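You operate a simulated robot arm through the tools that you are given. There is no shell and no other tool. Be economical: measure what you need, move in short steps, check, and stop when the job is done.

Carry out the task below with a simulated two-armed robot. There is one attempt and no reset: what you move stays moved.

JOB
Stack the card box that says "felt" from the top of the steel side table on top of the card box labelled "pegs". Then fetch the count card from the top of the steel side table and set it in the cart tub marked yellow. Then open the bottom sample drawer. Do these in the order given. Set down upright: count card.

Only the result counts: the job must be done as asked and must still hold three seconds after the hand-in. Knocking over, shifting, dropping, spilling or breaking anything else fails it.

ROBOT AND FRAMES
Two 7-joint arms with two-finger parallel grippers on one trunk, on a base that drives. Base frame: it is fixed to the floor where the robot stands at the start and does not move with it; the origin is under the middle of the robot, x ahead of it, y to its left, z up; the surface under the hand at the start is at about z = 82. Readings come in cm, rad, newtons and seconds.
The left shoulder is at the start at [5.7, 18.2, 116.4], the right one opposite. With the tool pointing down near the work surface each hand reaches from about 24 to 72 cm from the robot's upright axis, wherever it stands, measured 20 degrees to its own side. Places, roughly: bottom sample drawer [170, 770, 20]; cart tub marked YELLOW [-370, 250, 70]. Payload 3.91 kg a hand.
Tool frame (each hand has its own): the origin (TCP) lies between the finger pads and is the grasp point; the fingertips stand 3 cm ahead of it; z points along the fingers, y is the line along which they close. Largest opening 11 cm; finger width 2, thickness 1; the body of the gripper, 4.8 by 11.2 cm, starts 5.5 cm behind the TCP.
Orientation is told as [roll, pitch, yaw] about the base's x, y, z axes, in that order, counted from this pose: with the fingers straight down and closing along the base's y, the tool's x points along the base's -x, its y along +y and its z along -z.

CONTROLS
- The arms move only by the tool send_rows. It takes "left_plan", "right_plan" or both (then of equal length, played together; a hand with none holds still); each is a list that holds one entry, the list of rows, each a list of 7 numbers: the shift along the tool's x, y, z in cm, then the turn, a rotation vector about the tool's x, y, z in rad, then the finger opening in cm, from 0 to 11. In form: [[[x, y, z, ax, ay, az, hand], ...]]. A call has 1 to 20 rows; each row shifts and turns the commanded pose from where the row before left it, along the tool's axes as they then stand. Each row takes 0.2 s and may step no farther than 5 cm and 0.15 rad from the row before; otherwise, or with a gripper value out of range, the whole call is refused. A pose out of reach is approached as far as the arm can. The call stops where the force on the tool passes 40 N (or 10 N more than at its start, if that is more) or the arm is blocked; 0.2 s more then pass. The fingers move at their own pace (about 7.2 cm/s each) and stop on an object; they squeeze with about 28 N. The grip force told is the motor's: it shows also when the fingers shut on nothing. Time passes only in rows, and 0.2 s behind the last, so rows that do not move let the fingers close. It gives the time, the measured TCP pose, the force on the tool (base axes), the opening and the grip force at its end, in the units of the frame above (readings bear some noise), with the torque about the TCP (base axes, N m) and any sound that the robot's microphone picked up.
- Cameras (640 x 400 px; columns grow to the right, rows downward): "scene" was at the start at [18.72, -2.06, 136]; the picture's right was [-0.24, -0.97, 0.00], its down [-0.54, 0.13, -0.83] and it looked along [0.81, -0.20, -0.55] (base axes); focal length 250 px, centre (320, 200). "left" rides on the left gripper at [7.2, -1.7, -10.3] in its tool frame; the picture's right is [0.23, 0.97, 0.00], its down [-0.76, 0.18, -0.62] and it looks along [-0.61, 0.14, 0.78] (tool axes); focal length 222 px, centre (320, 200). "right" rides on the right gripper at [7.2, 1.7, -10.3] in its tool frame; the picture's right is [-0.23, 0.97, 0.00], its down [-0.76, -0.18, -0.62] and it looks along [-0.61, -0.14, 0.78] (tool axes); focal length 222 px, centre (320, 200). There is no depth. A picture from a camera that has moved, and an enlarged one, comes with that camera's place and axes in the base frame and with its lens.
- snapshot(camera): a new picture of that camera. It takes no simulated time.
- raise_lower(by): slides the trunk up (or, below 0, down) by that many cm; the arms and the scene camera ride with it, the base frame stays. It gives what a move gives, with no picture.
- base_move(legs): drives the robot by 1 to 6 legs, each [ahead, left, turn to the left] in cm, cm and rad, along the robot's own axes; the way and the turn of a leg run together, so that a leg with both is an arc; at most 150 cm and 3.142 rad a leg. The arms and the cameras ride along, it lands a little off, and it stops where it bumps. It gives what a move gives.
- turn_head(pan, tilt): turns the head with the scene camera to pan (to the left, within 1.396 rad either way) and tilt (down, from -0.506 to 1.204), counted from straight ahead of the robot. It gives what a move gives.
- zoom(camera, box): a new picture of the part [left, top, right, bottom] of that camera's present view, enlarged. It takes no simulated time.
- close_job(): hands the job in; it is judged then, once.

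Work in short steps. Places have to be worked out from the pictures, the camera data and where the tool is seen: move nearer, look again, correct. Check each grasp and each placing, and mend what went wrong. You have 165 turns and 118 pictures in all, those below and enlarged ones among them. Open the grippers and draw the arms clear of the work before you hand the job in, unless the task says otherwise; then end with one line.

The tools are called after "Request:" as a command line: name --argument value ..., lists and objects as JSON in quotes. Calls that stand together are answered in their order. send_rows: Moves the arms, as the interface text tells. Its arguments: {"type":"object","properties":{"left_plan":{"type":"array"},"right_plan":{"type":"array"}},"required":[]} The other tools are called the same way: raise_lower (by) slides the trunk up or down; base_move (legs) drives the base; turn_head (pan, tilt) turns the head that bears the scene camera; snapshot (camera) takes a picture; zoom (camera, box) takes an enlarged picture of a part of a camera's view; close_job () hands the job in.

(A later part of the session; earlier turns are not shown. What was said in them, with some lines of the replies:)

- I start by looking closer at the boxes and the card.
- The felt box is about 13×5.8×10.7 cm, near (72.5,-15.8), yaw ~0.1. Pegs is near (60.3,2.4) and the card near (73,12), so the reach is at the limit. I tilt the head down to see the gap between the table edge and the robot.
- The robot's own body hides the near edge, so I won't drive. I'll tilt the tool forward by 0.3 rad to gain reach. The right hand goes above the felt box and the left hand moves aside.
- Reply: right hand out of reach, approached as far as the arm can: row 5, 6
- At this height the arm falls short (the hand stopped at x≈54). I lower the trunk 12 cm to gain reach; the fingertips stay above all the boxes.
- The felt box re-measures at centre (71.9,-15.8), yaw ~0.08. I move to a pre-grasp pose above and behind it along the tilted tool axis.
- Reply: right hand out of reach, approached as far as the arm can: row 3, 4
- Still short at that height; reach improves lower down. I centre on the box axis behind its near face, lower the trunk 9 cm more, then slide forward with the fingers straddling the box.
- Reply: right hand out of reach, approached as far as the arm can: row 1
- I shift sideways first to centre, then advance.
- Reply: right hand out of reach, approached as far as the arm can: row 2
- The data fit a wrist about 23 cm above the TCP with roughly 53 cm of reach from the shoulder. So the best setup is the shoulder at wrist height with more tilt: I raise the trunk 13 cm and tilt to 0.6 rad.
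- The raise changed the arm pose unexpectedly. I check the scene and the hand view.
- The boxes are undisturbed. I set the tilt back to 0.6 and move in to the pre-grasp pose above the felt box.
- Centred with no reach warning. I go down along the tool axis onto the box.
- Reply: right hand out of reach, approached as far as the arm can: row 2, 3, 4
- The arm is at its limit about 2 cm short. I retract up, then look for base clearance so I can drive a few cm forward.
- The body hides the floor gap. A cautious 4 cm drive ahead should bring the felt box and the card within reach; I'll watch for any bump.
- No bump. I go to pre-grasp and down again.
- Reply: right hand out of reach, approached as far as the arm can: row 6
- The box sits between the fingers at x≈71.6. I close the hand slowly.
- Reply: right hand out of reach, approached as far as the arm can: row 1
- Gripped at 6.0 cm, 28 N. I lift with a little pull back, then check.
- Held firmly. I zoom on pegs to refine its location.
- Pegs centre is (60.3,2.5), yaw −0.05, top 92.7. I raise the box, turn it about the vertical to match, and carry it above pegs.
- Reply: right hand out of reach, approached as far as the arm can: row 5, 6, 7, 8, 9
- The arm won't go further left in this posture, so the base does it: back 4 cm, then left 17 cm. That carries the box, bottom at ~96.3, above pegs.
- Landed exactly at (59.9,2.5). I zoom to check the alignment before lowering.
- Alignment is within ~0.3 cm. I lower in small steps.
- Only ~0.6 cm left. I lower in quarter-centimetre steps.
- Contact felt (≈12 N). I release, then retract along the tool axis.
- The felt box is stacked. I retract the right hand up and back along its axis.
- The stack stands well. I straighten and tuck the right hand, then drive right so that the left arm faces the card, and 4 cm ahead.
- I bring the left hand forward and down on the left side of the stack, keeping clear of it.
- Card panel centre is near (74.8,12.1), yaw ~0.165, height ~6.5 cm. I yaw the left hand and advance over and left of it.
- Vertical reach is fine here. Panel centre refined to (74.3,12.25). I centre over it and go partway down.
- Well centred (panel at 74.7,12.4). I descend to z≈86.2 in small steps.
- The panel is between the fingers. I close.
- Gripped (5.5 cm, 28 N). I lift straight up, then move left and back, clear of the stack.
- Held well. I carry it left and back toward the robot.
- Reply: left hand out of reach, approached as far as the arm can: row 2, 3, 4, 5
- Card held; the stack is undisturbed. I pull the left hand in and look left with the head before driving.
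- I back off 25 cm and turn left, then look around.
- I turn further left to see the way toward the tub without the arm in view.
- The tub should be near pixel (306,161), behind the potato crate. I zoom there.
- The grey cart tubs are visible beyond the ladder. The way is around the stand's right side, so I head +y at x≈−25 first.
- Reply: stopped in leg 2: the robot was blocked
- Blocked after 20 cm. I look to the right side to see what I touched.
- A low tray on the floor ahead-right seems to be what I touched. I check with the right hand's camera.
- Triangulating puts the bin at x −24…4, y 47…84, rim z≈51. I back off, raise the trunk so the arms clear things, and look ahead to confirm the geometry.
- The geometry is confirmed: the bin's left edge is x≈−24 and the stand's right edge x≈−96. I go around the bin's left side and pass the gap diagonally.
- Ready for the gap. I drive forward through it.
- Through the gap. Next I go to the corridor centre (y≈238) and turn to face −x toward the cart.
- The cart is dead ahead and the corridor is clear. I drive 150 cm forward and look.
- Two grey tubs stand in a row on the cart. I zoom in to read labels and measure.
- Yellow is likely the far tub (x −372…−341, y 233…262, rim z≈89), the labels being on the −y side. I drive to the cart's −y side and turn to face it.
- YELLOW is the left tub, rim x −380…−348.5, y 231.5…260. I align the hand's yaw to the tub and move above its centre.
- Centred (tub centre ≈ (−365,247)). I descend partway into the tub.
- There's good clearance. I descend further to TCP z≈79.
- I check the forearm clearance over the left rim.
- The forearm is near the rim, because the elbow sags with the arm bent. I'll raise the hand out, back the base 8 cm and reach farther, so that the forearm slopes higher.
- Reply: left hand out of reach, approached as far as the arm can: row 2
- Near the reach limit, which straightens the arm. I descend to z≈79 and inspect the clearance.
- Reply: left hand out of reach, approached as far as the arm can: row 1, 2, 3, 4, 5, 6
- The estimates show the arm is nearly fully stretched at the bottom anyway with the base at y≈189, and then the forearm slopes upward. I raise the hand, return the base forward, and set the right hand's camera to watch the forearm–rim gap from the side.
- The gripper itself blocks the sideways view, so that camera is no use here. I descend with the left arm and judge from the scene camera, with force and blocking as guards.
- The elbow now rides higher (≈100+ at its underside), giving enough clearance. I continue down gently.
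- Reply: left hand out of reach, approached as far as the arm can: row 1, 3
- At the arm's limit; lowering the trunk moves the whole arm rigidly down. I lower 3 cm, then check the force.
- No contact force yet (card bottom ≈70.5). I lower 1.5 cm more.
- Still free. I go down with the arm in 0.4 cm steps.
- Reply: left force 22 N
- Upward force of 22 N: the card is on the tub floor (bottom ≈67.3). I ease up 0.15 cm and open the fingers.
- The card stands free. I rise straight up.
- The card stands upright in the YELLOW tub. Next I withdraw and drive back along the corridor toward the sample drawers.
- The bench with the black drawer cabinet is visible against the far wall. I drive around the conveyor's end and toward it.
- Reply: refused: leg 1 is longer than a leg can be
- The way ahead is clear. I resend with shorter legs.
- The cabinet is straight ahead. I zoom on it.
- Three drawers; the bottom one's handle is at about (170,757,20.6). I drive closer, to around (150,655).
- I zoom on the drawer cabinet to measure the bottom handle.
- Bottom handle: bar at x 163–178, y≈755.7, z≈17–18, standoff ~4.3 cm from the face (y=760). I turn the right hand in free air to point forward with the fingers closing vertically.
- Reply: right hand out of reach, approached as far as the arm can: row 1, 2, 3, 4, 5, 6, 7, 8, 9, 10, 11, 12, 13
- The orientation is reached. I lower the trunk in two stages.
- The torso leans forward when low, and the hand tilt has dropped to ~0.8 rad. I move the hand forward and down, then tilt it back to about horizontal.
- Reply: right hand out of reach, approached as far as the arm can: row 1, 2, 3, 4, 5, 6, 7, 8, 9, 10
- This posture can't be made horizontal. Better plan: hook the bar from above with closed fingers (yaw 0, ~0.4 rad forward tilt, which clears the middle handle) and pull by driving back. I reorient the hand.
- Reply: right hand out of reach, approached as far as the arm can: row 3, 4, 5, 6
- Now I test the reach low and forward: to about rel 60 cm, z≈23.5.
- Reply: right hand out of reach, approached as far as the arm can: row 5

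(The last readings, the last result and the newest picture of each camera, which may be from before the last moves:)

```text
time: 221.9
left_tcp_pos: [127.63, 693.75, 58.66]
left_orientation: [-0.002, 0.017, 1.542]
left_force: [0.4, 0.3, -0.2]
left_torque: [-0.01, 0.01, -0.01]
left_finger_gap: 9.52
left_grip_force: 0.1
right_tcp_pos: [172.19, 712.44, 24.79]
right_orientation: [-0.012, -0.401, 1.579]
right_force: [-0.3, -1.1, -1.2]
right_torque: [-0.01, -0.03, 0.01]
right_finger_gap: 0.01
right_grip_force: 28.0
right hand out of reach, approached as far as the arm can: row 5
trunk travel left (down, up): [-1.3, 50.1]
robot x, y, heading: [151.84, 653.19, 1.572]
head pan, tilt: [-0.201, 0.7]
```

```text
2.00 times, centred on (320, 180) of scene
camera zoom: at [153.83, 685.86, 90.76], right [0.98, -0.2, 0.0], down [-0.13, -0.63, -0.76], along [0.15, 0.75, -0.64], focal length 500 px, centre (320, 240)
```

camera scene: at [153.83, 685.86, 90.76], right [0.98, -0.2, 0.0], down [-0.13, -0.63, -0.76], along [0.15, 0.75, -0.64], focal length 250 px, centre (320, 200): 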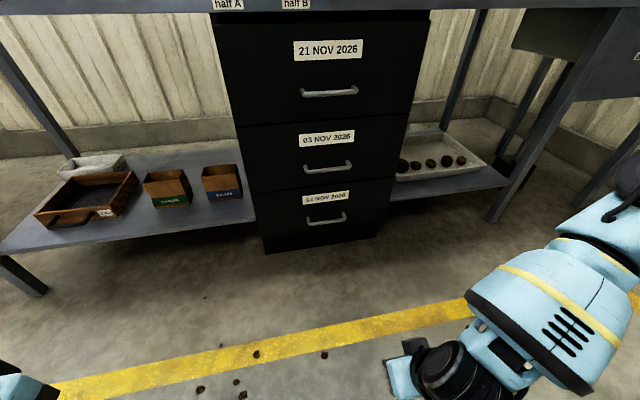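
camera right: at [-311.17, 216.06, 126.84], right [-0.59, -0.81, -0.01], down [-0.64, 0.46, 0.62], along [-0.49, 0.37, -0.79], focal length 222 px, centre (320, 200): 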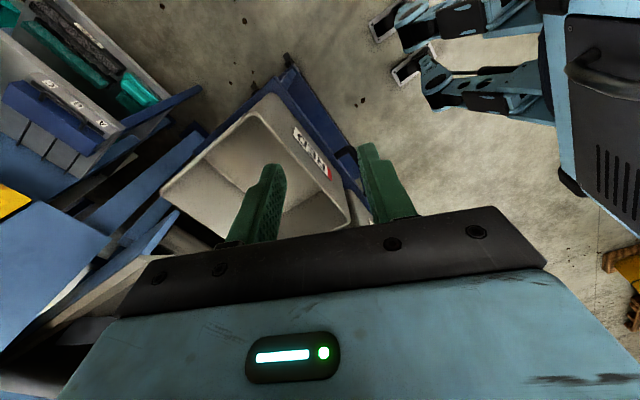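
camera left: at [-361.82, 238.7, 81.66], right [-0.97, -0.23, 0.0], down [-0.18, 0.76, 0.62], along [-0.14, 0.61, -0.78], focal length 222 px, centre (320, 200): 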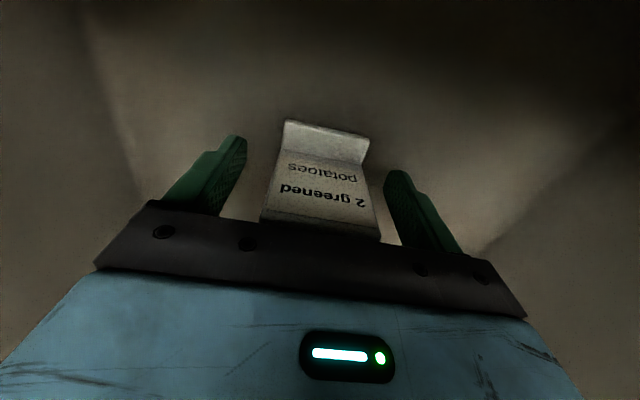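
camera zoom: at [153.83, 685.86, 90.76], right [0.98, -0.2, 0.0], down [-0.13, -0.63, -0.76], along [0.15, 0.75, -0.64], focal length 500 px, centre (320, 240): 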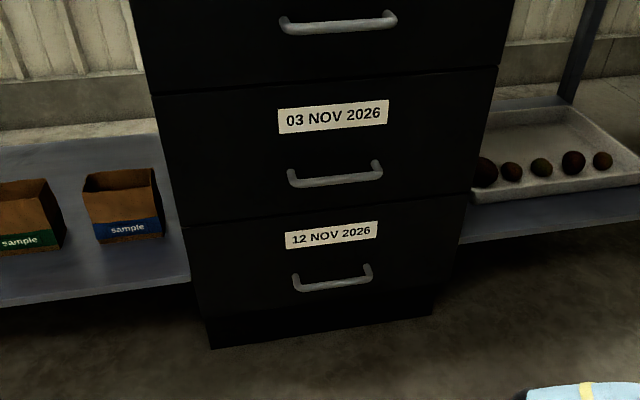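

Handle re-measured: bar centre (171,755.7,~18.2). I pull the left hand back and up out of the way, raise the right hand slightly, and drive forward 38 cm.

Request:
send_rows --left_plan '[[[3, 0, -2, 0, 0, 0, 9.5], [3, 0, -2, 0, 0, 0, 9.5], [3, 0, -2, 0, 0, 0, 9.5], [0, 0, 0, 0, 0, 0, 9.5]]]' --right_plan '[[[0.3, 0, -0.3, 0, 0, 0, 0], [0, 0, 0, 0, 0, 0, 0], [0, 0, 0, 0, 0, 0, 0], [0, 0, 0, 0, 0, 0, 0]]]'

Request:
base_move --legs '[[38, 0, 0]]'

Request:
snapshot --camera "scene"

Request:
snapshot --camera "right"

```text
time: 222.9
left_tcp_pos: [127.74, 691.16, 66.96]
left_orientation: [0.001, 0.023, 1.543]
left_force: [0.0, 0.4, -0.3]
left_torque: [-0.03, 0.01, -0.02]
left_finger_gap: 9.52
left_grip_force: 0.0
left hand out of reach, approached as far as the arm can: row 1, 2, 3
right_tcp_pos: [172.13, 712.12, 24.96]
right_orientation: [-0.013, -0.4, 1.578]
right_force: [0.0, 0.5, 0.7]
right_torque: [0.0, -0.01, 0.0]
right_finger_gap: 0.0
right_grip_force: 27.6
trunk travel left (down, up): [-1.3, 50.1]
robot x, y, heading: [152.14, 653.15, 1.573]
head pan, tilt: [-0.201, 0.7]
```

```text
time: 225.3
left_tcp_pos: [128.08, 728.67, 66.99]
left_orientation: [-0.002, 0.019, 1.535]
left_force: [-0.2, 0.7, -0.6]
left_torque: [-0.02, 0.03, -0.01]
left_finger_gap: 9.49
left_grip_force: 0.0
right_tcp_pos: [172.35, 748.38, 24.43]
right_orientation: [-0.014, -0.378, 1.575]
right_force: [-0.1, -1.1, 0.5]
right_torque: [-0.04, 0.04, 0.02]
right_finger_gap: 0.0
right_grip_force: 27.8
trunk travel left (down, up): [-1.3, 50.1]
robot x, y, heading: [152.29, 690.63, 1.563]
head pan, tilt: [-0.201, 0.7]
stopped in leg 1: the force on the tool passed its limit at 75 N (the readings are from after the stop); the commanded pose is now the measured one
```

```text
33 pictures are left
camera scene: at [154.07, 723.2, 90.76], right [0.98, -0.2, 0.0], down [-0.13, -0.63, -0.77], along [0.16, 0.75, -0.64], focal length 250 px, centre (320, 200)
```

scene: 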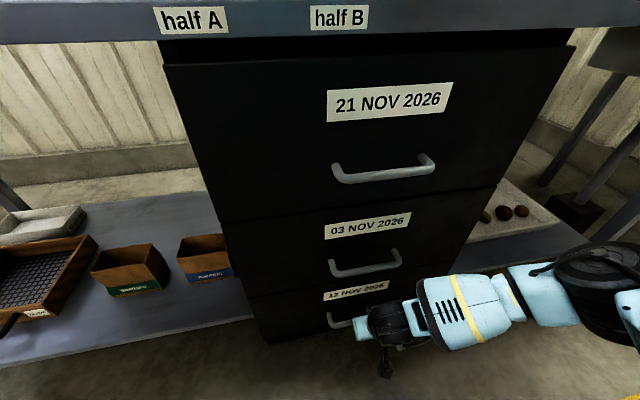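

```text
32 pictures are left
camera right: at [170.55, 737.87, 31.36], right [-0.97, 0.21, 0.07], down [0.17, 0.48, 0.86], along [0.15, 0.85, -0.5], focal length 222 px, centre (320, 200)
```

right: 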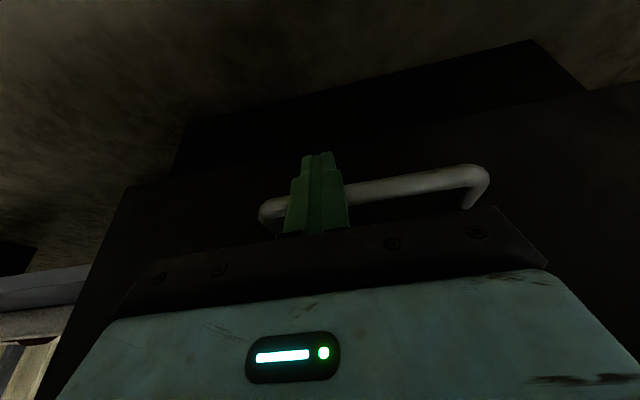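

The bar is nearer and higher than thought: triangulating gives y≈751, z≈23.5, with the face at 755.7. My fingertip touched it from the front. I back off a little and raise above the bar.

Request:
send_rows --right_plan '[[[0.6, 0.4, -1.6, 0, 0, 0, 0], [0, 0.4, -2, 0, 0, 0, 0], [0, 0.4, -2, 0, 0, 0, 0], [0, 0, 0, 0, 0, 0, 0]]]'

Request:
snapshot --camera "right"

```text
time: 226.3
left_tcp_pos: [128.03, 728.77, 66.98]
left_orientation: [-0.002, 0.018, 1.535]
left_force: [-0.4, 0.4, -0.5]
left_torque: [0.01, 0.0, -0.02]
left_finger_gap: 9.5
left_grip_force: 0.1
right_tcp_pos: [171.1, 745.7, 29.38]
right_orientation: [-0.015, -0.377, 1.575]
right_force: [-0.7, -0.5, 0.1]
right_torque: [0.03, -0.03, -0.02]
right_finger_gap: 0.04
right_grip_force: 28.1
trunk travel left (down, up): [-1.3, 50.1]
robot x, y, heading: [151.98, 690.55, 1.564]
head pan, tilt: [-0.201, 0.7]
```

```text
31 pictures are left
camera right: at [169.25, 735.2, 36.32], right [-0.97, 0.21, 0.07], down [0.17, 0.48, 0.86], along [0.15, 0.85, -0.5], focal length 222 px, centre (320, 200)
```

right: 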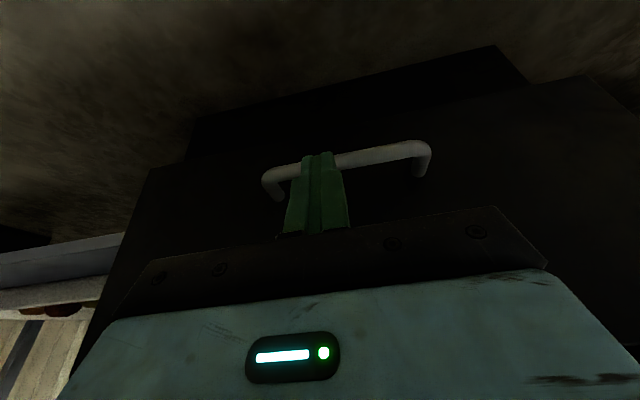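

Bar confirmed at y≈751, z≈23.7, x 162–177. I tilt to 0.5 rad to clear the middle handle and lower to z≈28.2; then I drive 7 cm forward with the fingers above the bar.

Request:
send_rows --right_plan '[[[0, 0, 0, 0, -0.123, 0, 0], [0.57, 0, 1.05, 0, 0, 0, 0], [0, 0, 0, 0, 0, 0, 0]]]'

```text
time: 227.1
left_tcp_pos: [128.08, 728.78, 66.96]
left_orientation: [-0.001, 0.019, 1.535]
left_force: [0.0, 0.8, 0.0]
left_torque: [-0.02, -0.02, -0.02]
left_finger_gap: 9.48
left_grip_force: 0.0
right_tcp_pos: [170.96, 745.76, 28.36]
right_orientation: [-0.014, -0.502, 1.579]
right_force: [0.7, 0.4, 0.6]
right_torque: [-0.04, 0.0, -0.03]
right_finger_gap: 0.0
right_grip_force: 27.8
trunk travel left (down, up): [-1.3, 50.1]
robot x, y, heading: [152.56, 690.39, 1.568]
head pan, tilt: [-0.201, 0.7]
```

Request:
base_move --legs '[[6.8, 0, 0]]'

Request:
snapshot --camera "right"

```text
time: 228.3
left_tcp_pos: [128.31, 735.98, 66.94]
left_orientation: [-0.003, 0.02, 1.534]
left_force: [-0.9, 0.4, 1.2]
left_torque: [-0.01, -0.03, -0.01]
left_finger_gap: 9.5
left_grip_force: 0.2
right_tcp_pos: [171.0, 751.61, 27.81]
right_orientation: [-0.008, -0.475, 1.577]
right_force: [-0.6, -0.6, 0.8]
right_torque: [0.0, -0.01, 0.01]
right_finger_gap: 0.0
right_grip_force: 28.2
trunk travel left (down, up): [-1.3, 50.1]
robot x, y, heading: [152.34, 697.28, 1.563]
head pan, tilt: [-0.201, 0.7]
stopped in leg 1: the force on the tool passed its limit at 63 N (the readings are from after the stop); the commanded pose is now the measured one
```

```text
30 pictures are left
camera right: at [169.27, 740.54, 33.65], right [-0.97, 0.2, 0.1], down [0.17, 0.39, 0.9], along [0.14, 0.9, -0.42], focal length 222 px, centre (320, 200)
```

right: 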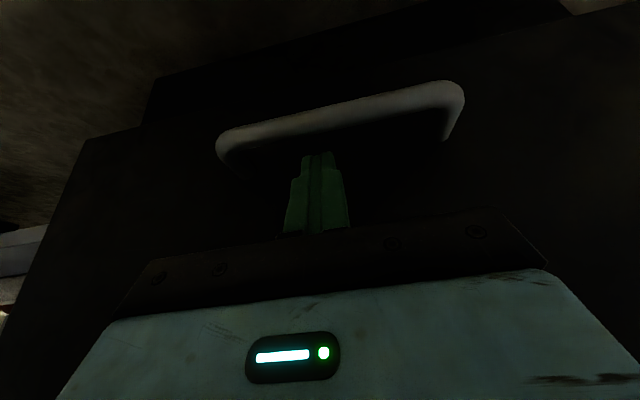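

Something stopped it: either the fingertip on the face or the wrist on the middle handle. I look.

Request:
zoom --camera "scene" --box '[300, 180, 560, 380]'

```text
2.00 times, centred on (430, 280) of scene
camera zoom: at [154.18, 730.32, 90.75], right [0.98, -0.21, 0.0], down [-0.13, -0.63, -0.76], along [0.16, 0.75, -0.64], focal length 500 px, centre (100, 40)
```

zoom: 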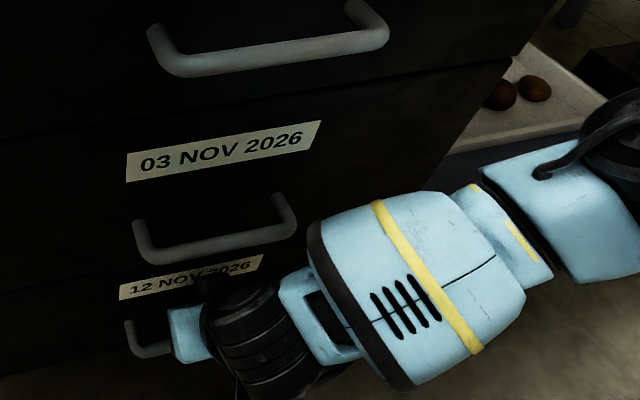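

The compliance shows the fingertip touched the face, so the gap is only ~2.6 cm. It's better to grip the bar with the hand rolled 90° and tilted ~0.8 rad, one thin finger behind the bar. I lift out, back off, and roll the hand the other way (camera side left).

Request:
send_rows --right_plan '[[[0.3, 0, -1.5, 0, 0, 0, 0], [1, 0, -1.5, 0, 0, 0, 0], [0, 0, 0, 0, 0, 0, 0]]]'

Request:
base_move --legs '[[-20, 0, 0]]'

Request:
send_rows --right_plan '[[[0, 0, -2, 0, 0.12, 0, 0], [0, 0, -2, 0, 0.12, 0, 0], [0, 0, -2, 0, 0.12, 0, 2], [0, 0, -2, 0, 0.12, 0, 3.4], [0, 0, 0, 0, 0, 0.143, 3.4], [0, 0, 0, 0, 0, 0.143, 3.4], [0, 0, 0, 0, 0, 0.143, 3.4], [0, 0, 0, 0, 0, 0.143, 3.4], [0, 0, 0, 0, 0, 0.143, 3.4], [0, 0, 0, 0, 0, 0.143, 3.4], [0, 0, 0, 0, 0, 0.143, 3.4], [0, 0, 0, 0, 0, 0.143, 3.4], [0, 0, 0, 0, 0, 0.143, 3.4], [0, 0, 0, 0, 0, 0.143, 3.4], [0, 0, 0, 0, 0, 0.143, 3.4], [0, 0, 0, 0, 0, 0, 3.4]]]'

```text
time: 229.1
left_tcp_pos: [128.14, 735.99, 66.9]
left_orientation: [-0.002, 0.019, 1.534]
left_force: [-0.6, 0.4, 0.2]
left_torque: [0.04, 0.01, 0.01]
left_finger_gap: 9.52
left_grip_force: 0.1
right_tcp_pos: [170.91, 749.06, 29.76]
right_orientation: [-0.009, -0.475, 1.579]
right_force: [-0.9, 0.7, 0.6]
right_torque: [0.0, 0.01, 0.01]
right_finger_gap: 0.0
right_grip_force: 27.7
trunk travel left (down, up): [-1.3, 50.1]
robot x, y, heading: [152.4, 697.44, 1.562]
head pan, tilt: [-0.201, 0.7]
```

```text
time: 230.7
left_tcp_pos: [128.04, 715.72, 66.97]
left_orientation: [0.0, 0.019, 1.535]
left_force: [0.9, 0.8, -0.5]
left_torque: [-0.02, 0.05, 0.03]
left_finger_gap: 9.52
left_grip_force: 0.2
right_tcp_pos: [170.81, 728.96, 29.91]
right_orientation: [-0.009, -0.475, 1.576]
right_force: [0.3, 0.5, -0.4]
right_torque: [-0.01, -0.01, 0.0]
right_finger_gap: 0.0
right_grip_force: 28.2
trunk travel left (down, up): [-1.3, 50.1]
robot x, y, heading: [151.94, 677.01, 1.561]
head pan, tilt: [-0.201, 0.7]
```

```text
time: 234.1
left_tcp_pos: [128.12, 715.8, 66.98]
left_orientation: [-0.001, 0.019, 1.535]
left_force: [-0.2, 0.3, -0.8]
left_torque: [0.0, 0.01, 0.0]
left_finger_gap: 9.5
left_grip_force: 0.1
right_tcp_pos: [170.65, 726.59, 37.54]
right_orientation: [-0.004, -0.009, -0.003]
right_force: [-0.6, 0.4, 0.2]
right_torque: [-0.02, -0.02, 0.01]
right_finger_gap: 3.41
right_grip_force: 0.1
trunk travel left (down, up): [-1.3, 50.1]
robot x, y, heading: [152.32, 677.11, 1.566]
head pan, tilt: [-0.201, 0.7]
```

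Reached without complaint. Now I tilt forward about the tool x axis.

Request:
send_rows --right_plan '[[[0, 0, 0, -0.14, 0, 0, 3.4], [0, 0, 0, -0.14, 0, 0, 3.4], [0, 0, 0, -0.14, 0, 0, 3.4], [0, 0, 0, -0.14, 0, 0, 3.4], [0, 0, 0, -0.14, 0, 0, 3.4], [0, 0, 0, -0.14, 0, 0, 3.4], [0, 0, 0, -0.14, 0, 0, 3.4], [0, 0, 0, -0.14, 0, 0, 3.4], [0, 0, 0, 0, 0, 0, 3.4]]]'

Request:
snapshot --camera "scene"

```text
time: 236.1
left_tcp_pos: [127.98, 715.67, 66.89]
left_orientation: [0.0, 0.02, 1.534]
left_force: [0.4, -0.5, 0.9]
left_torque: [0.0, 0.03, 0.01]
left_finger_gap: 9.5
left_grip_force: 0.1
right_tcp_pos: [170.72, 727.6, 39.83]
right_orientation: [0.685, -0.012, -0.003]
right_force: [1.3, 0.8, -0.1]
right_torque: [0.01, 0.01, 0.0]
right_finger_gap: 3.39
right_grip_force: 0.0
right hand out of reach, approached as far as the arm can: row 5, 6, 7, 8
trunk travel left (down, up): [-1.3, 50.1]
robot x, y, heading: [152.55, 677.05, 1.561]
head pan, tilt: [-0.201, 0.7]
```

```text
28 pictures are left
camera scene: at [154.05, 710.15, 90.76], right [0.98, -0.21, 0.0], down [-0.13, -0.63, -0.76], along [0.16, 0.75, -0.64], focal length 250 px, centre (320, 200)
```

scene: 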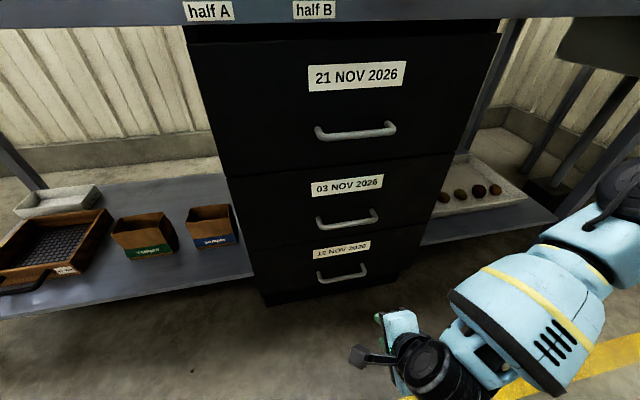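

Tilt is limited to ~0.69 rad, which still fits the geometry. I lower the hand to bar height here, still clear of the cabinet.

Request:
send_rows --right_plan '[[[0, -2.31, 2.83, 0, 0, 0, 3.4], [0, -2.31, 2.83, 0, 0, 0, 3.4], [0, -2.31, 2.83, 0, 0, 0, 3.4], [0, -2.31, 2.83, 0, 0, 0, 3.4], [0, 0, 0, 0, 0, 0, 3.4]]]'

Request:
snapshot --camera "right"

```text
time: 237.3
left_tcp_pos: [127.99, 715.67, 66.9]
left_orientation: [-0.002, 0.021, 1.533]
left_force: [0.4, 0.2, -0.1]
left_torque: [0.02, -0.01, -0.02]
left_finger_gap: 9.5
left_grip_force: 0.2
right_tcp_pos: [170.95, 727.68, 39.44]
right_orientation: [0.678, -0.016, -0.008]
right_force: [0.0, 0.9, 0.0]
right_torque: [-0.03, 0.0, 0.02]
right_finger_gap: 3.4
right_grip_force: 0.0
right hand out of reach, approached as far as the arm can: row 1, 2, 3, 4
trunk travel left (down, up): [-1.3, 50.1]
robot x, y, heading: [151.98, 677.63, 1.566]
head pan, tilt: [-0.201, 0.7]
```

```text
27 pictures are left
camera right: at [163.47, 722.61, 48.35], right [0.22, 0.76, 0.62], down [0.75, -0.53, 0.39], along [0.62, 0.38, -0.69], focal length 222 px, centre (320, 200)
```

right: 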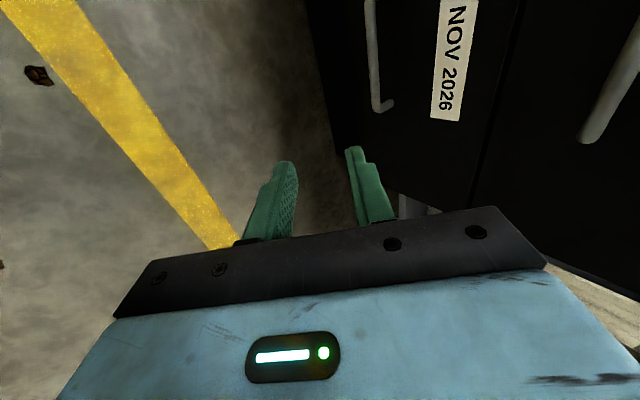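

This tilt can't go lower. A tilt of about 0.45 rad still clears the face and the middle handle, so I relax to that and lower.

Request:
send_rows --right_plan '[[[0, 0, 0, 0.11, 0, 0, 3], [0, 0, 0, 0.11, 0, 0, 3], [0, -1.55, 3.13, 0, 0, 0, 3], [0, -1.55, 3.13, 0, 0, 0, 3], [0, -1.55, 3.13, 0, 0, 0, 3], [0, -1.55, 3.13, 0, 0, 0, 3], [0, 0, 0, 0, 0, 0, 3]]]'

```text
time: 238.9
left_tcp_pos: [128.08, 715.72, 66.9]
left_orientation: [-0.001, 0.019, 1.534]
left_force: [0.0, -0.1, -0.2]
left_torque: [-0.02, 0.01, 0.0]
left_finger_gap: 9.54
left_grip_force: 0.0
right_tcp_pos: [171.27, 727.89, 24.97]
right_orientation: [0.466, -0.012, -0.004]
right_force: [0.4, -0.5, 0.7]
right_torque: [0.0, 0.0, 0.01]
right_finger_gap: 3.01
right_grip_force: 0.1
trunk travel left (down, up): [-1.3, 50.1]
robot x, y, heading: [152.1, 677.4, 1.56]
head pan, tilt: [-0.201, 0.7]
```

Good: the pose (171.3,727.9,25.0) with tilt 0.466 is reachable. I raise 5 cm and drive forward to the pre-insertion point.

Request:
send_rows --right_plan '[[[0, 1.12, -2.24, 0, 0, 0, 3], [0, 1.12, -2.24, 0, 0, 0, 3], [0, 0, 0, 0, 0, 0, 3]]]'

Request:
base_move --legs '[[19, 0, 0]]'

Request:
snapshot --camera "right"

```text
time: 239.7
left_tcp_pos: [128.11, 715.79, 66.88]
left_orientation: [-0.001, 0.02, 1.534]
left_force: [0.2, 0.9, -0.7]
left_torque: [-0.03, 0.03, 0.0]
left_finger_gap: 9.5
left_grip_force: 0.1
right_tcp_pos: [171.15, 727.67, 30.11]
right_orientation: [0.465, -0.012, -0.004]
right_force: [0.7, 0.3, -0.3]
right_torque: [0.01, -0.01, 0.0]
right_finger_gap: 2.98
right_grip_force: 0.1
trunk travel left (down, up): [-1.3, 50.1]
robot x, y, heading: [152.11, 677.45, 1.563]
head pan, tilt: [-0.201, 0.7]
```

```text
time: 241.2
left_tcp_pos: [128.33, 734.32, 66.84]
left_orientation: [-0.001, 0.02, 1.535]
left_force: [-0.2, 0.0, -1.0]
left_torque: [0.02, -0.02, 0.0]
left_finger_gap: 9.5
left_grip_force: 0.0
right_tcp_pos: [171.34, 746.26, 29.97]
right_orientation: [0.466, -0.013, -0.004]
right_force: [0.0, 0.8, -0.6]
right_torque: [-0.02, 0.01, -0.01]
right_finger_gap: 3.01
right_grip_force: 0.1
trunk travel left (down, up): [-1.3, 50.1]
robot x, y, heading: [152.29, 695.6, 1.564]
head pan, tilt: [-0.201, 0.7]
```

```text
26 pictures are left
camera right: at [163.88, 743.19, 40.06], right [0.23, 0.87, 0.44], down [0.75, -0.44, 0.49], along [0.62, 0.22, -0.75], focal length 222 px, centre (320, 200)
```

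right: 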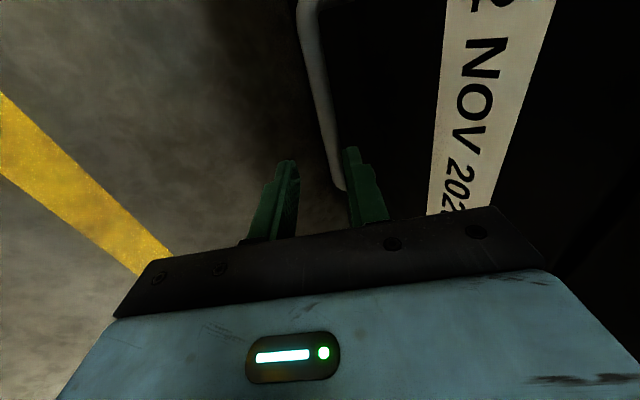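

The side view is excellent: the bar is at y≈750.4, z≈24. I shift 0.95 cm forward-up and insert 3.5 cm along the tool axis.

Request:
send_rows --right_plan '[[[0, 0.95, 0, 0, 0, 0, 3], [0, 0, 1.2, 0, 0, 0, 3], [0, 0, 1.2, 0, 0, 0, 3], [0, 0, 1.1, 0, 0, 0, 3], [0, 0, 0, 0, 0, 0, 3]]]'

Request:
snapshot --camera "right"

```text
time: 242.4
left_tcp_pos: [128.16, 734.3, 66.85]
left_orientation: [-0.001, 0.018, 1.535]
left_force: [-0.2, -0.4, 0.6]
left_torque: [0.0, 0.0, 0.0]
left_finger_gap: 9.51
left_grip_force: 0.0
right_tcp_pos: [171.35, 748.56, 27.52]
right_orientation: [0.467, -0.011, -0.002]
right_force: [-0.2, 0.0, 0.0]
right_torque: [-0.02, -0.01, -0.03]
right_finger_gap: 2.99
right_grip_force: 0.2
trunk travel left (down, up): [-1.3, 50.1]
robot x, y, heading: [152.1, 695.87, 1.561]
head pan, tilt: [-0.201, 0.7]
```

```text
25 pictures are left
camera right: at [163.87, 745.59, 37.41], right [0.23, 0.87, 0.44], down [0.75, -0.44, 0.49], along [0.62, 0.22, -0.75], focal length 222 px, centre (320, 200)
```

right: 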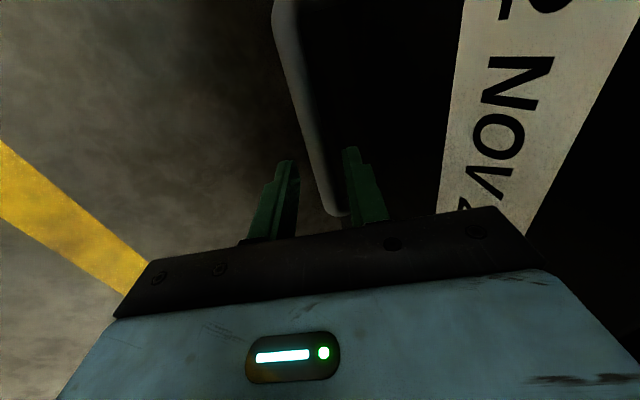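

The bar is heading between the fingers. I insert 2 cm more.

Request:
send_rows --right_plan '[[[0, 0.25, 0.7, 0, 0, 0, 3], [0, 0, 0.7, 0, 0, 0, 3], [0, 0, 0.7, 0, 0, 0, 3], [0, 0, 0, 0, 0, 0, 3]]]'

Request:
snapshot --camera "right"

```text
time: 243.4
left_tcp_pos: [128.34, 734.28, 66.93]
left_orientation: [-0.002, 0.02, 1.533]
left_force: [0.4, -0.3, 0.8]
left_torque: [-0.03, -0.01, 0.02]
left_finger_gap: 9.52
left_grip_force: 0.0
right_tcp_pos: [171.37, 749.9, 25.68]
right_orientation: [0.465, -0.012, -0.003]
right_force: [0.0, -0.5, -0.6]
right_torque: [0.01, 0.03, 0.03]
right_finger_gap: 2.97
right_grip_force: 0.0
trunk travel left (down, up): [-1.3, 50.1]
robot x, y, heading: [152.64, 695.85, 1.558]
head pan, tilt: [-0.201, 0.7]
```

```text
24 pictures are left
camera right: at [163.99, 746.83, 35.67], right [0.23, 0.87, 0.44], down [0.75, -0.44, 0.49], along [0.62, 0.22, -0.75], focal length 222 px, centre (320, 200)
```

right: 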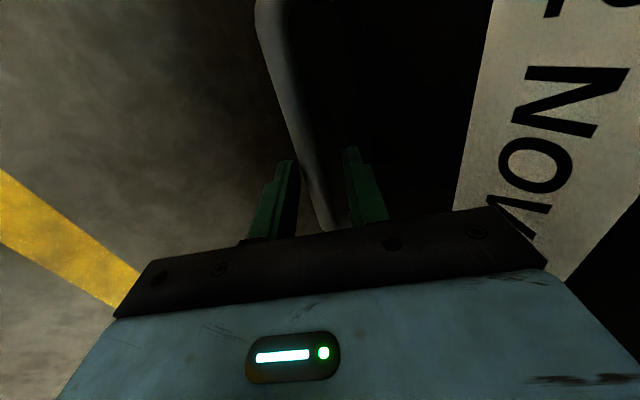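

The bar is now between the fingers and nothing is touching. I close on it.

Request:
send_rows --right_plan '[[[0, 0, 0, 0, 0, 0, 2], [0, 0, 0, 0, 0, 0, 1], [0, 0, 0, 0, 0, 0, 0], [0, 0, 0, 0, 0, 0, 0], [0, 0, 0, 0, 0, 0, 0]]]'

Request:
snapshot --camera "right"

```text
time: 244.6
left_tcp_pos: [128.21, 734.29, 66.99]
left_orientation: [-0.002, 0.021, 1.534]
left_force: [0.1, -0.3, -0.4]
left_torque: [0.0, -0.02, -0.01]
left_finger_gap: 9.54
left_grip_force: 0.0
right_tcp_pos: [171.42, 749.53, 25.62]
right_orientation: [0.46, -0.013, -0.004]
right_force: [-1.5, -20.0, -8.4]
right_torque: [-0.39, 0.25, -0.64]
right_finger_gap: 1.38
right_grip_force: 45.2
trunk travel left (down, up): [-1.3, 50.1]
robot x, y, heading: [152.54, 695.83, 1.568]
head pan, tilt: [-0.201, 0.7]
```

```text
23 pictures are left
camera right: at [164.0, 746.62, 35.56], right [0.23, 0.87, 0.43], down [0.75, -0.44, 0.49], along [0.62, 0.22, -0.76], focal length 222 px, centre (320, 200)
```

right: 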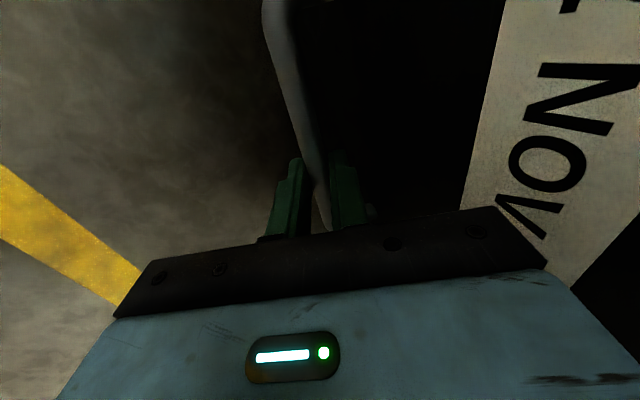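

Gripped (1.38 cm). I pull by driving back 6 cm.

Request:
base_move --legs '[[-6, 0, 0]]'

Request:
snapshot --camera "scene"

```text
time: 245.6
left_tcp_pos: [128.2, 728.4, 66.86]
left_orientation: [-0.001, 0.021, 1.534]
left_force: [-0.1, 0.6, -0.6]
left_torque: [0.03, -0.02, 0.0]
left_finger_gap: 9.52
left_grip_force: 0.0
right_tcp_pos: [171.45, 743.95, 25.47]
right_orientation: [0.465, -0.014, -0.005]
right_force: [-0.1, 1.8, -27.0]
right_torque: [-0.18, 0.35, -0.42]
right_finger_gap: 1.36
right_grip_force: 45.5
trunk travel left (down, up): [-1.3, 50.1]
robot x, y, heading: [152.07, 689.83, 1.56]
head pan, tilt: [-0.201, 0.7]
```

```text
22 pictures are left
camera scene: at [154.19, 722.82, 90.7], right [0.98, -0.21, 0.0], down [-0.13, -0.63, -0.76], along [0.16, 0.75, -0.65], focal length 250 px, centre (320, 200)
```

scene: 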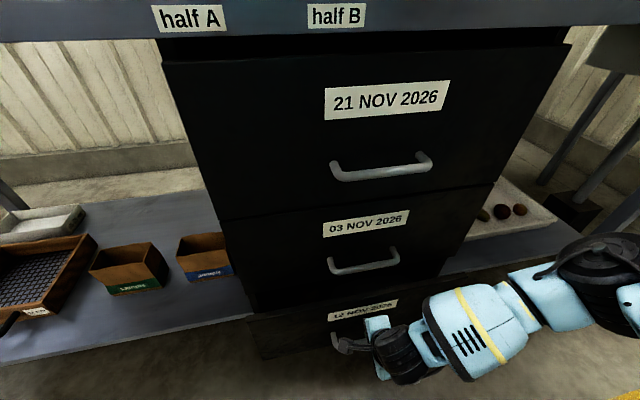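

The drawer is sliding. I relieve the vertical load by lowering 0.4 cm, then keep pulling.

Request:
send_rows --right_plan '[[[0, -0.18, 0.36, 0, 0, 0, 0], [0, 0, 0, 0, 0, 0, 0]]]'

Request:
base_move --legs '[[-12, 0, 0]]'

```text
time: 246.2
left_tcp_pos: [128.16, 728.21, 66.89]
left_orientation: [-0.002, 0.017, 1.535]
left_force: [-0.7, -0.5, 0.6]
left_torque: [0.0, 0.0, -0.02]
left_finger_gap: 9.51
left_grip_force: 0.1
right_tcp_pos: [171.4, 744.01, 25.59]
right_orientation: [0.473, -0.015, -0.007]
right_force: [7.5, -1.1, 26.3]
right_torque: [0.23, 0.9, -0.16]
right_finger_gap: 1.36
right_grip_force: 44.7
trunk travel left (down, up): [-1.3, 50.1]
robot x, y, heading: [152.3, 689.79, 1.56]
head pan, tilt: [-0.201, 0.7]
```

```text
time: 247.4
left_tcp_pos: [128.1, 716.16, 67.07]
left_orientation: [-0.001, 0.017, 1.531]
left_force: [0.2, 0.9, -0.4]
left_torque: [0.03, 0.0, 0.04]
left_finger_gap: 9.48
left_grip_force: 0.0
right_tcp_pos: [171.33, 731.85, 25.65]
right_orientation: [0.469, -0.015, -0.007]
right_force: [9.7, 0.1, 33.1]
right_torque: [0.24, 0.07, -0.6]
right_finger_gap: 1.37
right_grip_force: 45.1
trunk travel left (down, up): [-1.3, 50.1]
robot x, y, heading: [152.2, 678.15, 1.564]
head pan, tilt: [-0.201, 0.7]
```

18 cm open. I correct +0.2 cm and pull further.

Request:
send_rows --right_plan '[[[0, 0.1, -0.2, 0, 0, 0, 0], [0, 0, 0, 0, 0, 0, 0]]]'

Request:
base_move --legs '[[-12, 0, 0]]'

Request:
snapshot --camera "scene"

```text
time: 248.0
left_tcp_pos: [128.21, 716.27, 66.84]
left_orientation: [-0.002, 0.018, 1.534]
left_force: [-0.2, -0.6, 0.1]
left_torque: [0.0, 0.01, 0.01]
left_finger_gap: 9.51
left_grip_force: 0.1
right_tcp_pos: [171.51, 731.86, 25.51]
right_orientation: [0.463, -0.013, -0.008]
right_force: [-4.5, 0.9, -13.3]
right_torque: [-0.05, -0.13, -0.71]
right_finger_gap: 1.33
right_grip_force: 44.7
trunk travel left (down, up): [-1.3, 50.1]
robot x, y, heading: [152.23, 677.92, 1.561]
head pan, tilt: [-0.201, 0.7]
```

```text
time: 249.3
left_tcp_pos: [128.09, 704.72, 66.89]
left_orientation: [0.0, 0.023, 1.533]
left_force: [-0.1, -0.3, 0.5]
left_torque: [-0.02, -0.02, -0.01]
left_finger_gap: 9.51
left_grip_force: 0.0
right_tcp_pos: [171.4, 720.37, 25.51]
right_orientation: [0.466, -0.012, -0.008]
right_force: [1.4, -0.3, -21.0]
right_torque: [-0.1, 0.69, -0.1]
right_finger_gap: 1.4
right_grip_force: 45.1
trunk travel left (down, up): [-1.3, 50.1]
robot x, y, heading: [151.9, 666.43, 1.558]
head pan, tilt: [-0.201, 0.7]
```

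```text
21 pictures are left
camera scene: at [154.06, 699.22, 90.71], right [0.98, -0.21, 0.0], down [-0.13, -0.63, -0.76], along [0.16, 0.75, -0.65], focal length 250 px, centre (320, 200)
```

scene: 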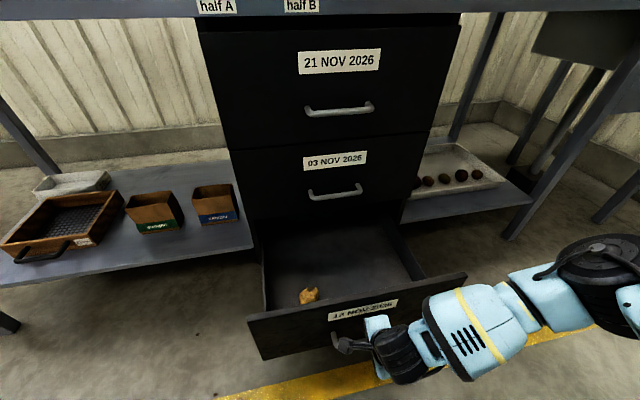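

About 29 cm open. I pull a bit more, watching for the end stop.

Request:
base_move --legs '[[-8, 0, 0]]'

```text
time: 250.1
left_tcp_pos: [128.05, 703.05, 67.09]
left_orientation: [-0.001, 0.017, 1.533]
left_force: [-0.2, 0.4, 0.5]
left_torque: [0.0, -0.03, -0.01]
left_finger_gap: 9.5
left_grip_force: 0.1
right_tcp_pos: [171.47, 719.72, 26.22]
right_orientation: [0.49, -0.016, -0.016]
right_force: [0.0, -0.8, 3.6]
right_torque: [0.01, -0.16, -0.16]
right_finger_gap: 1.36
right_grip_force: 45.2
trunk travel left (down, up): [-1.3, 50.1]
robot x, y, heading: [151.92, 665.0, 1.565]
head pan, tilt: [-0.201, 0.7]
stopped in leg 1: the force on the tool passed its limit at 49 N (the readings are from after the stop); the commanded pose is now the measured one
```

End stop reached: the drawer is fully open (~30 cm). I release and withdraw along the tool axis.

Request:
send_rows --right_plan '[[[0, 0, 0, 0, 0, 0, 2], [0, 0, 0, 0, 0, 0, 3], [0, 0, 0, 0, 0, 0, 3], [0, 0, -1.2, 0, 0, 0, 3], [0, 0, -2, 0, 0, 0, 3], [0, 0, -3, 0, 0, 0, 3], [0, 0, -3.5, 0, 0, 0, 3], [0, -2, -3, 0, 0, 0, 3], [0, 0, 0, 0, 0, 0, 5]]]'

Request:
snapshot --camera "scene"

```text
time: 252.1
left_tcp_pos: [128.03, 703.01, 66.93]
left_orientation: [-0.002, 0.021, 1.533]
left_force: [0.4, -0.1, 0.1]
left_torque: [0.01, 0.0, 0.0]
left_finger_gap: 9.5
left_grip_force: 0.3
right_tcp_pos: [171.22, 711.93, 35.99]
right_orientation: [0.492, -0.018, -0.017]
right_force: [0.2, -0.1, 0.0]
right_torque: [-0.01, -0.01, -0.03]
right_finger_gap: 5.0
right_grip_force: 0.0
trunk travel left (down, up): [-1.3, 50.1]
robot x, y, heading: [151.85, 664.86, 1.559]
head pan, tilt: [-0.201, 0.7]
```

```text
20 pictures are left
camera scene: at [153.99, 697.46, 90.76], right [0.98, -0.21, 0.0], down [-0.13, -0.63, -0.76], along [0.16, 0.75, -0.64], focal length 250 px, centre (320, 200)
```

scene: 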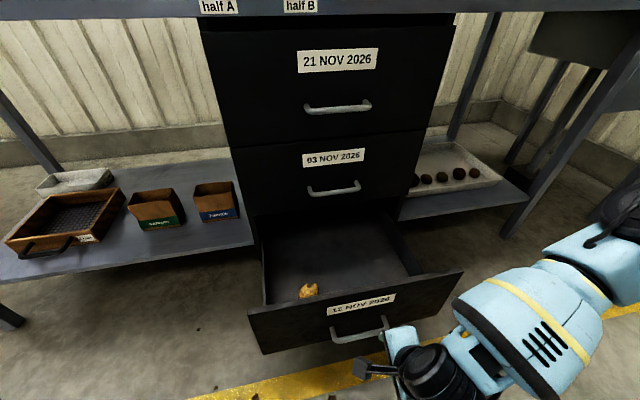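

The drawer stays open. I back the robot away, open the gripper, and take a last look.

Request:
base_move --legs '[[-25, 0, 0]]'

Request:
send_rows --right_plan '[[[0, 0, 0, 0, 0, 0, 8], [0, 0, 0, 0, 0, 0, 11], [0, 0, 0, 0, 0, 0, 11]]]'

Request:
snapshot --camera "scene"

```text
time: 253.9
left_tcp_pos: [127.85, 678.11, 66.88]
left_orientation: [-0.003, 0.018, 1.529]
left_force: [0.1, -1.0, 0.5]
left_torque: [-0.02, 0.01, -0.02]
left_finger_gap: 9.48
left_grip_force: 0.0
right_tcp_pos: [171.15, 686.73, 36.01]
right_orientation: [0.491, -0.018, -0.019]
right_force: [-0.4, 0.3, -1.1]
right_torque: [-0.01, -0.04, 0.0]
right_finger_gap: 5.03
right_grip_force: 0.0
trunk travel left (down, up): [-1.3, 50.1]
robot x, y, heading: [151.86, 639.54, 1.557]
head pan, tilt: [-0.201, 0.7]
```

```text
time: 254.7
left_tcp_pos: [127.93, 678.1, 66.93]
left_orientation: [-0.001, 0.018, 1.527]
left_force: [-0.1, 0.5, 0.5]
left_torque: [-0.02, 0.01, -0.01]
left_finger_gap: 9.52
left_grip_force: 0.0
right_tcp_pos: [171.05, 686.88, 36.13]
right_orientation: [0.491, -0.017, -0.02]
right_force: [-0.1, 1.2, 0.0]
right_torque: [0.0, 0.0, -0.02]
right_finger_gap: 11.02
right_grip_force: 0.2
trunk travel left (down, up): [-1.3, 50.1]
robot x, y, heading: [151.67, 639.4, 1.559]
head pan, tilt: [-0.201, 0.7]
```

```text
19 pictures are left
camera scene: at [153.84, 672.39, 90.76], right [0.98, -0.21, 0.0], down [-0.14, -0.63, -0.76], along [0.16, 0.75, -0.64], focal length 250 px, centre (320, 200)
```

scene: 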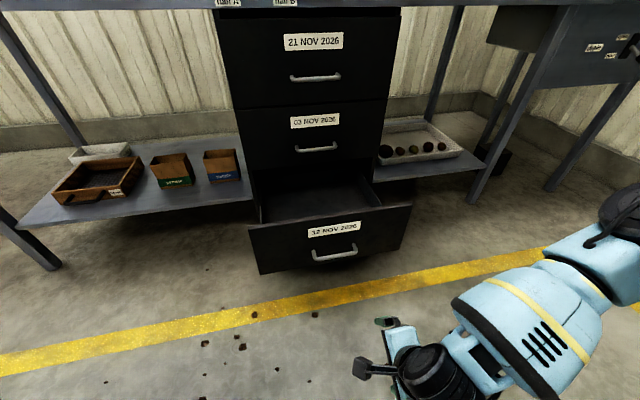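

All three parts are done, the arms are clear and both grippers are open. I hand the job in.

Request:
close_job

```text
The job is handed in.
```

I did the three tasks in order and handed the job in: the felt box is stacked on the pegs box, the count card stands upright in the YELLOW tub, and the bottom sample drawer is fully open. On the way to the cart the robot bumped a low bin on the floor and stopped at contact; I couldn't confirm whether the bin shifted.
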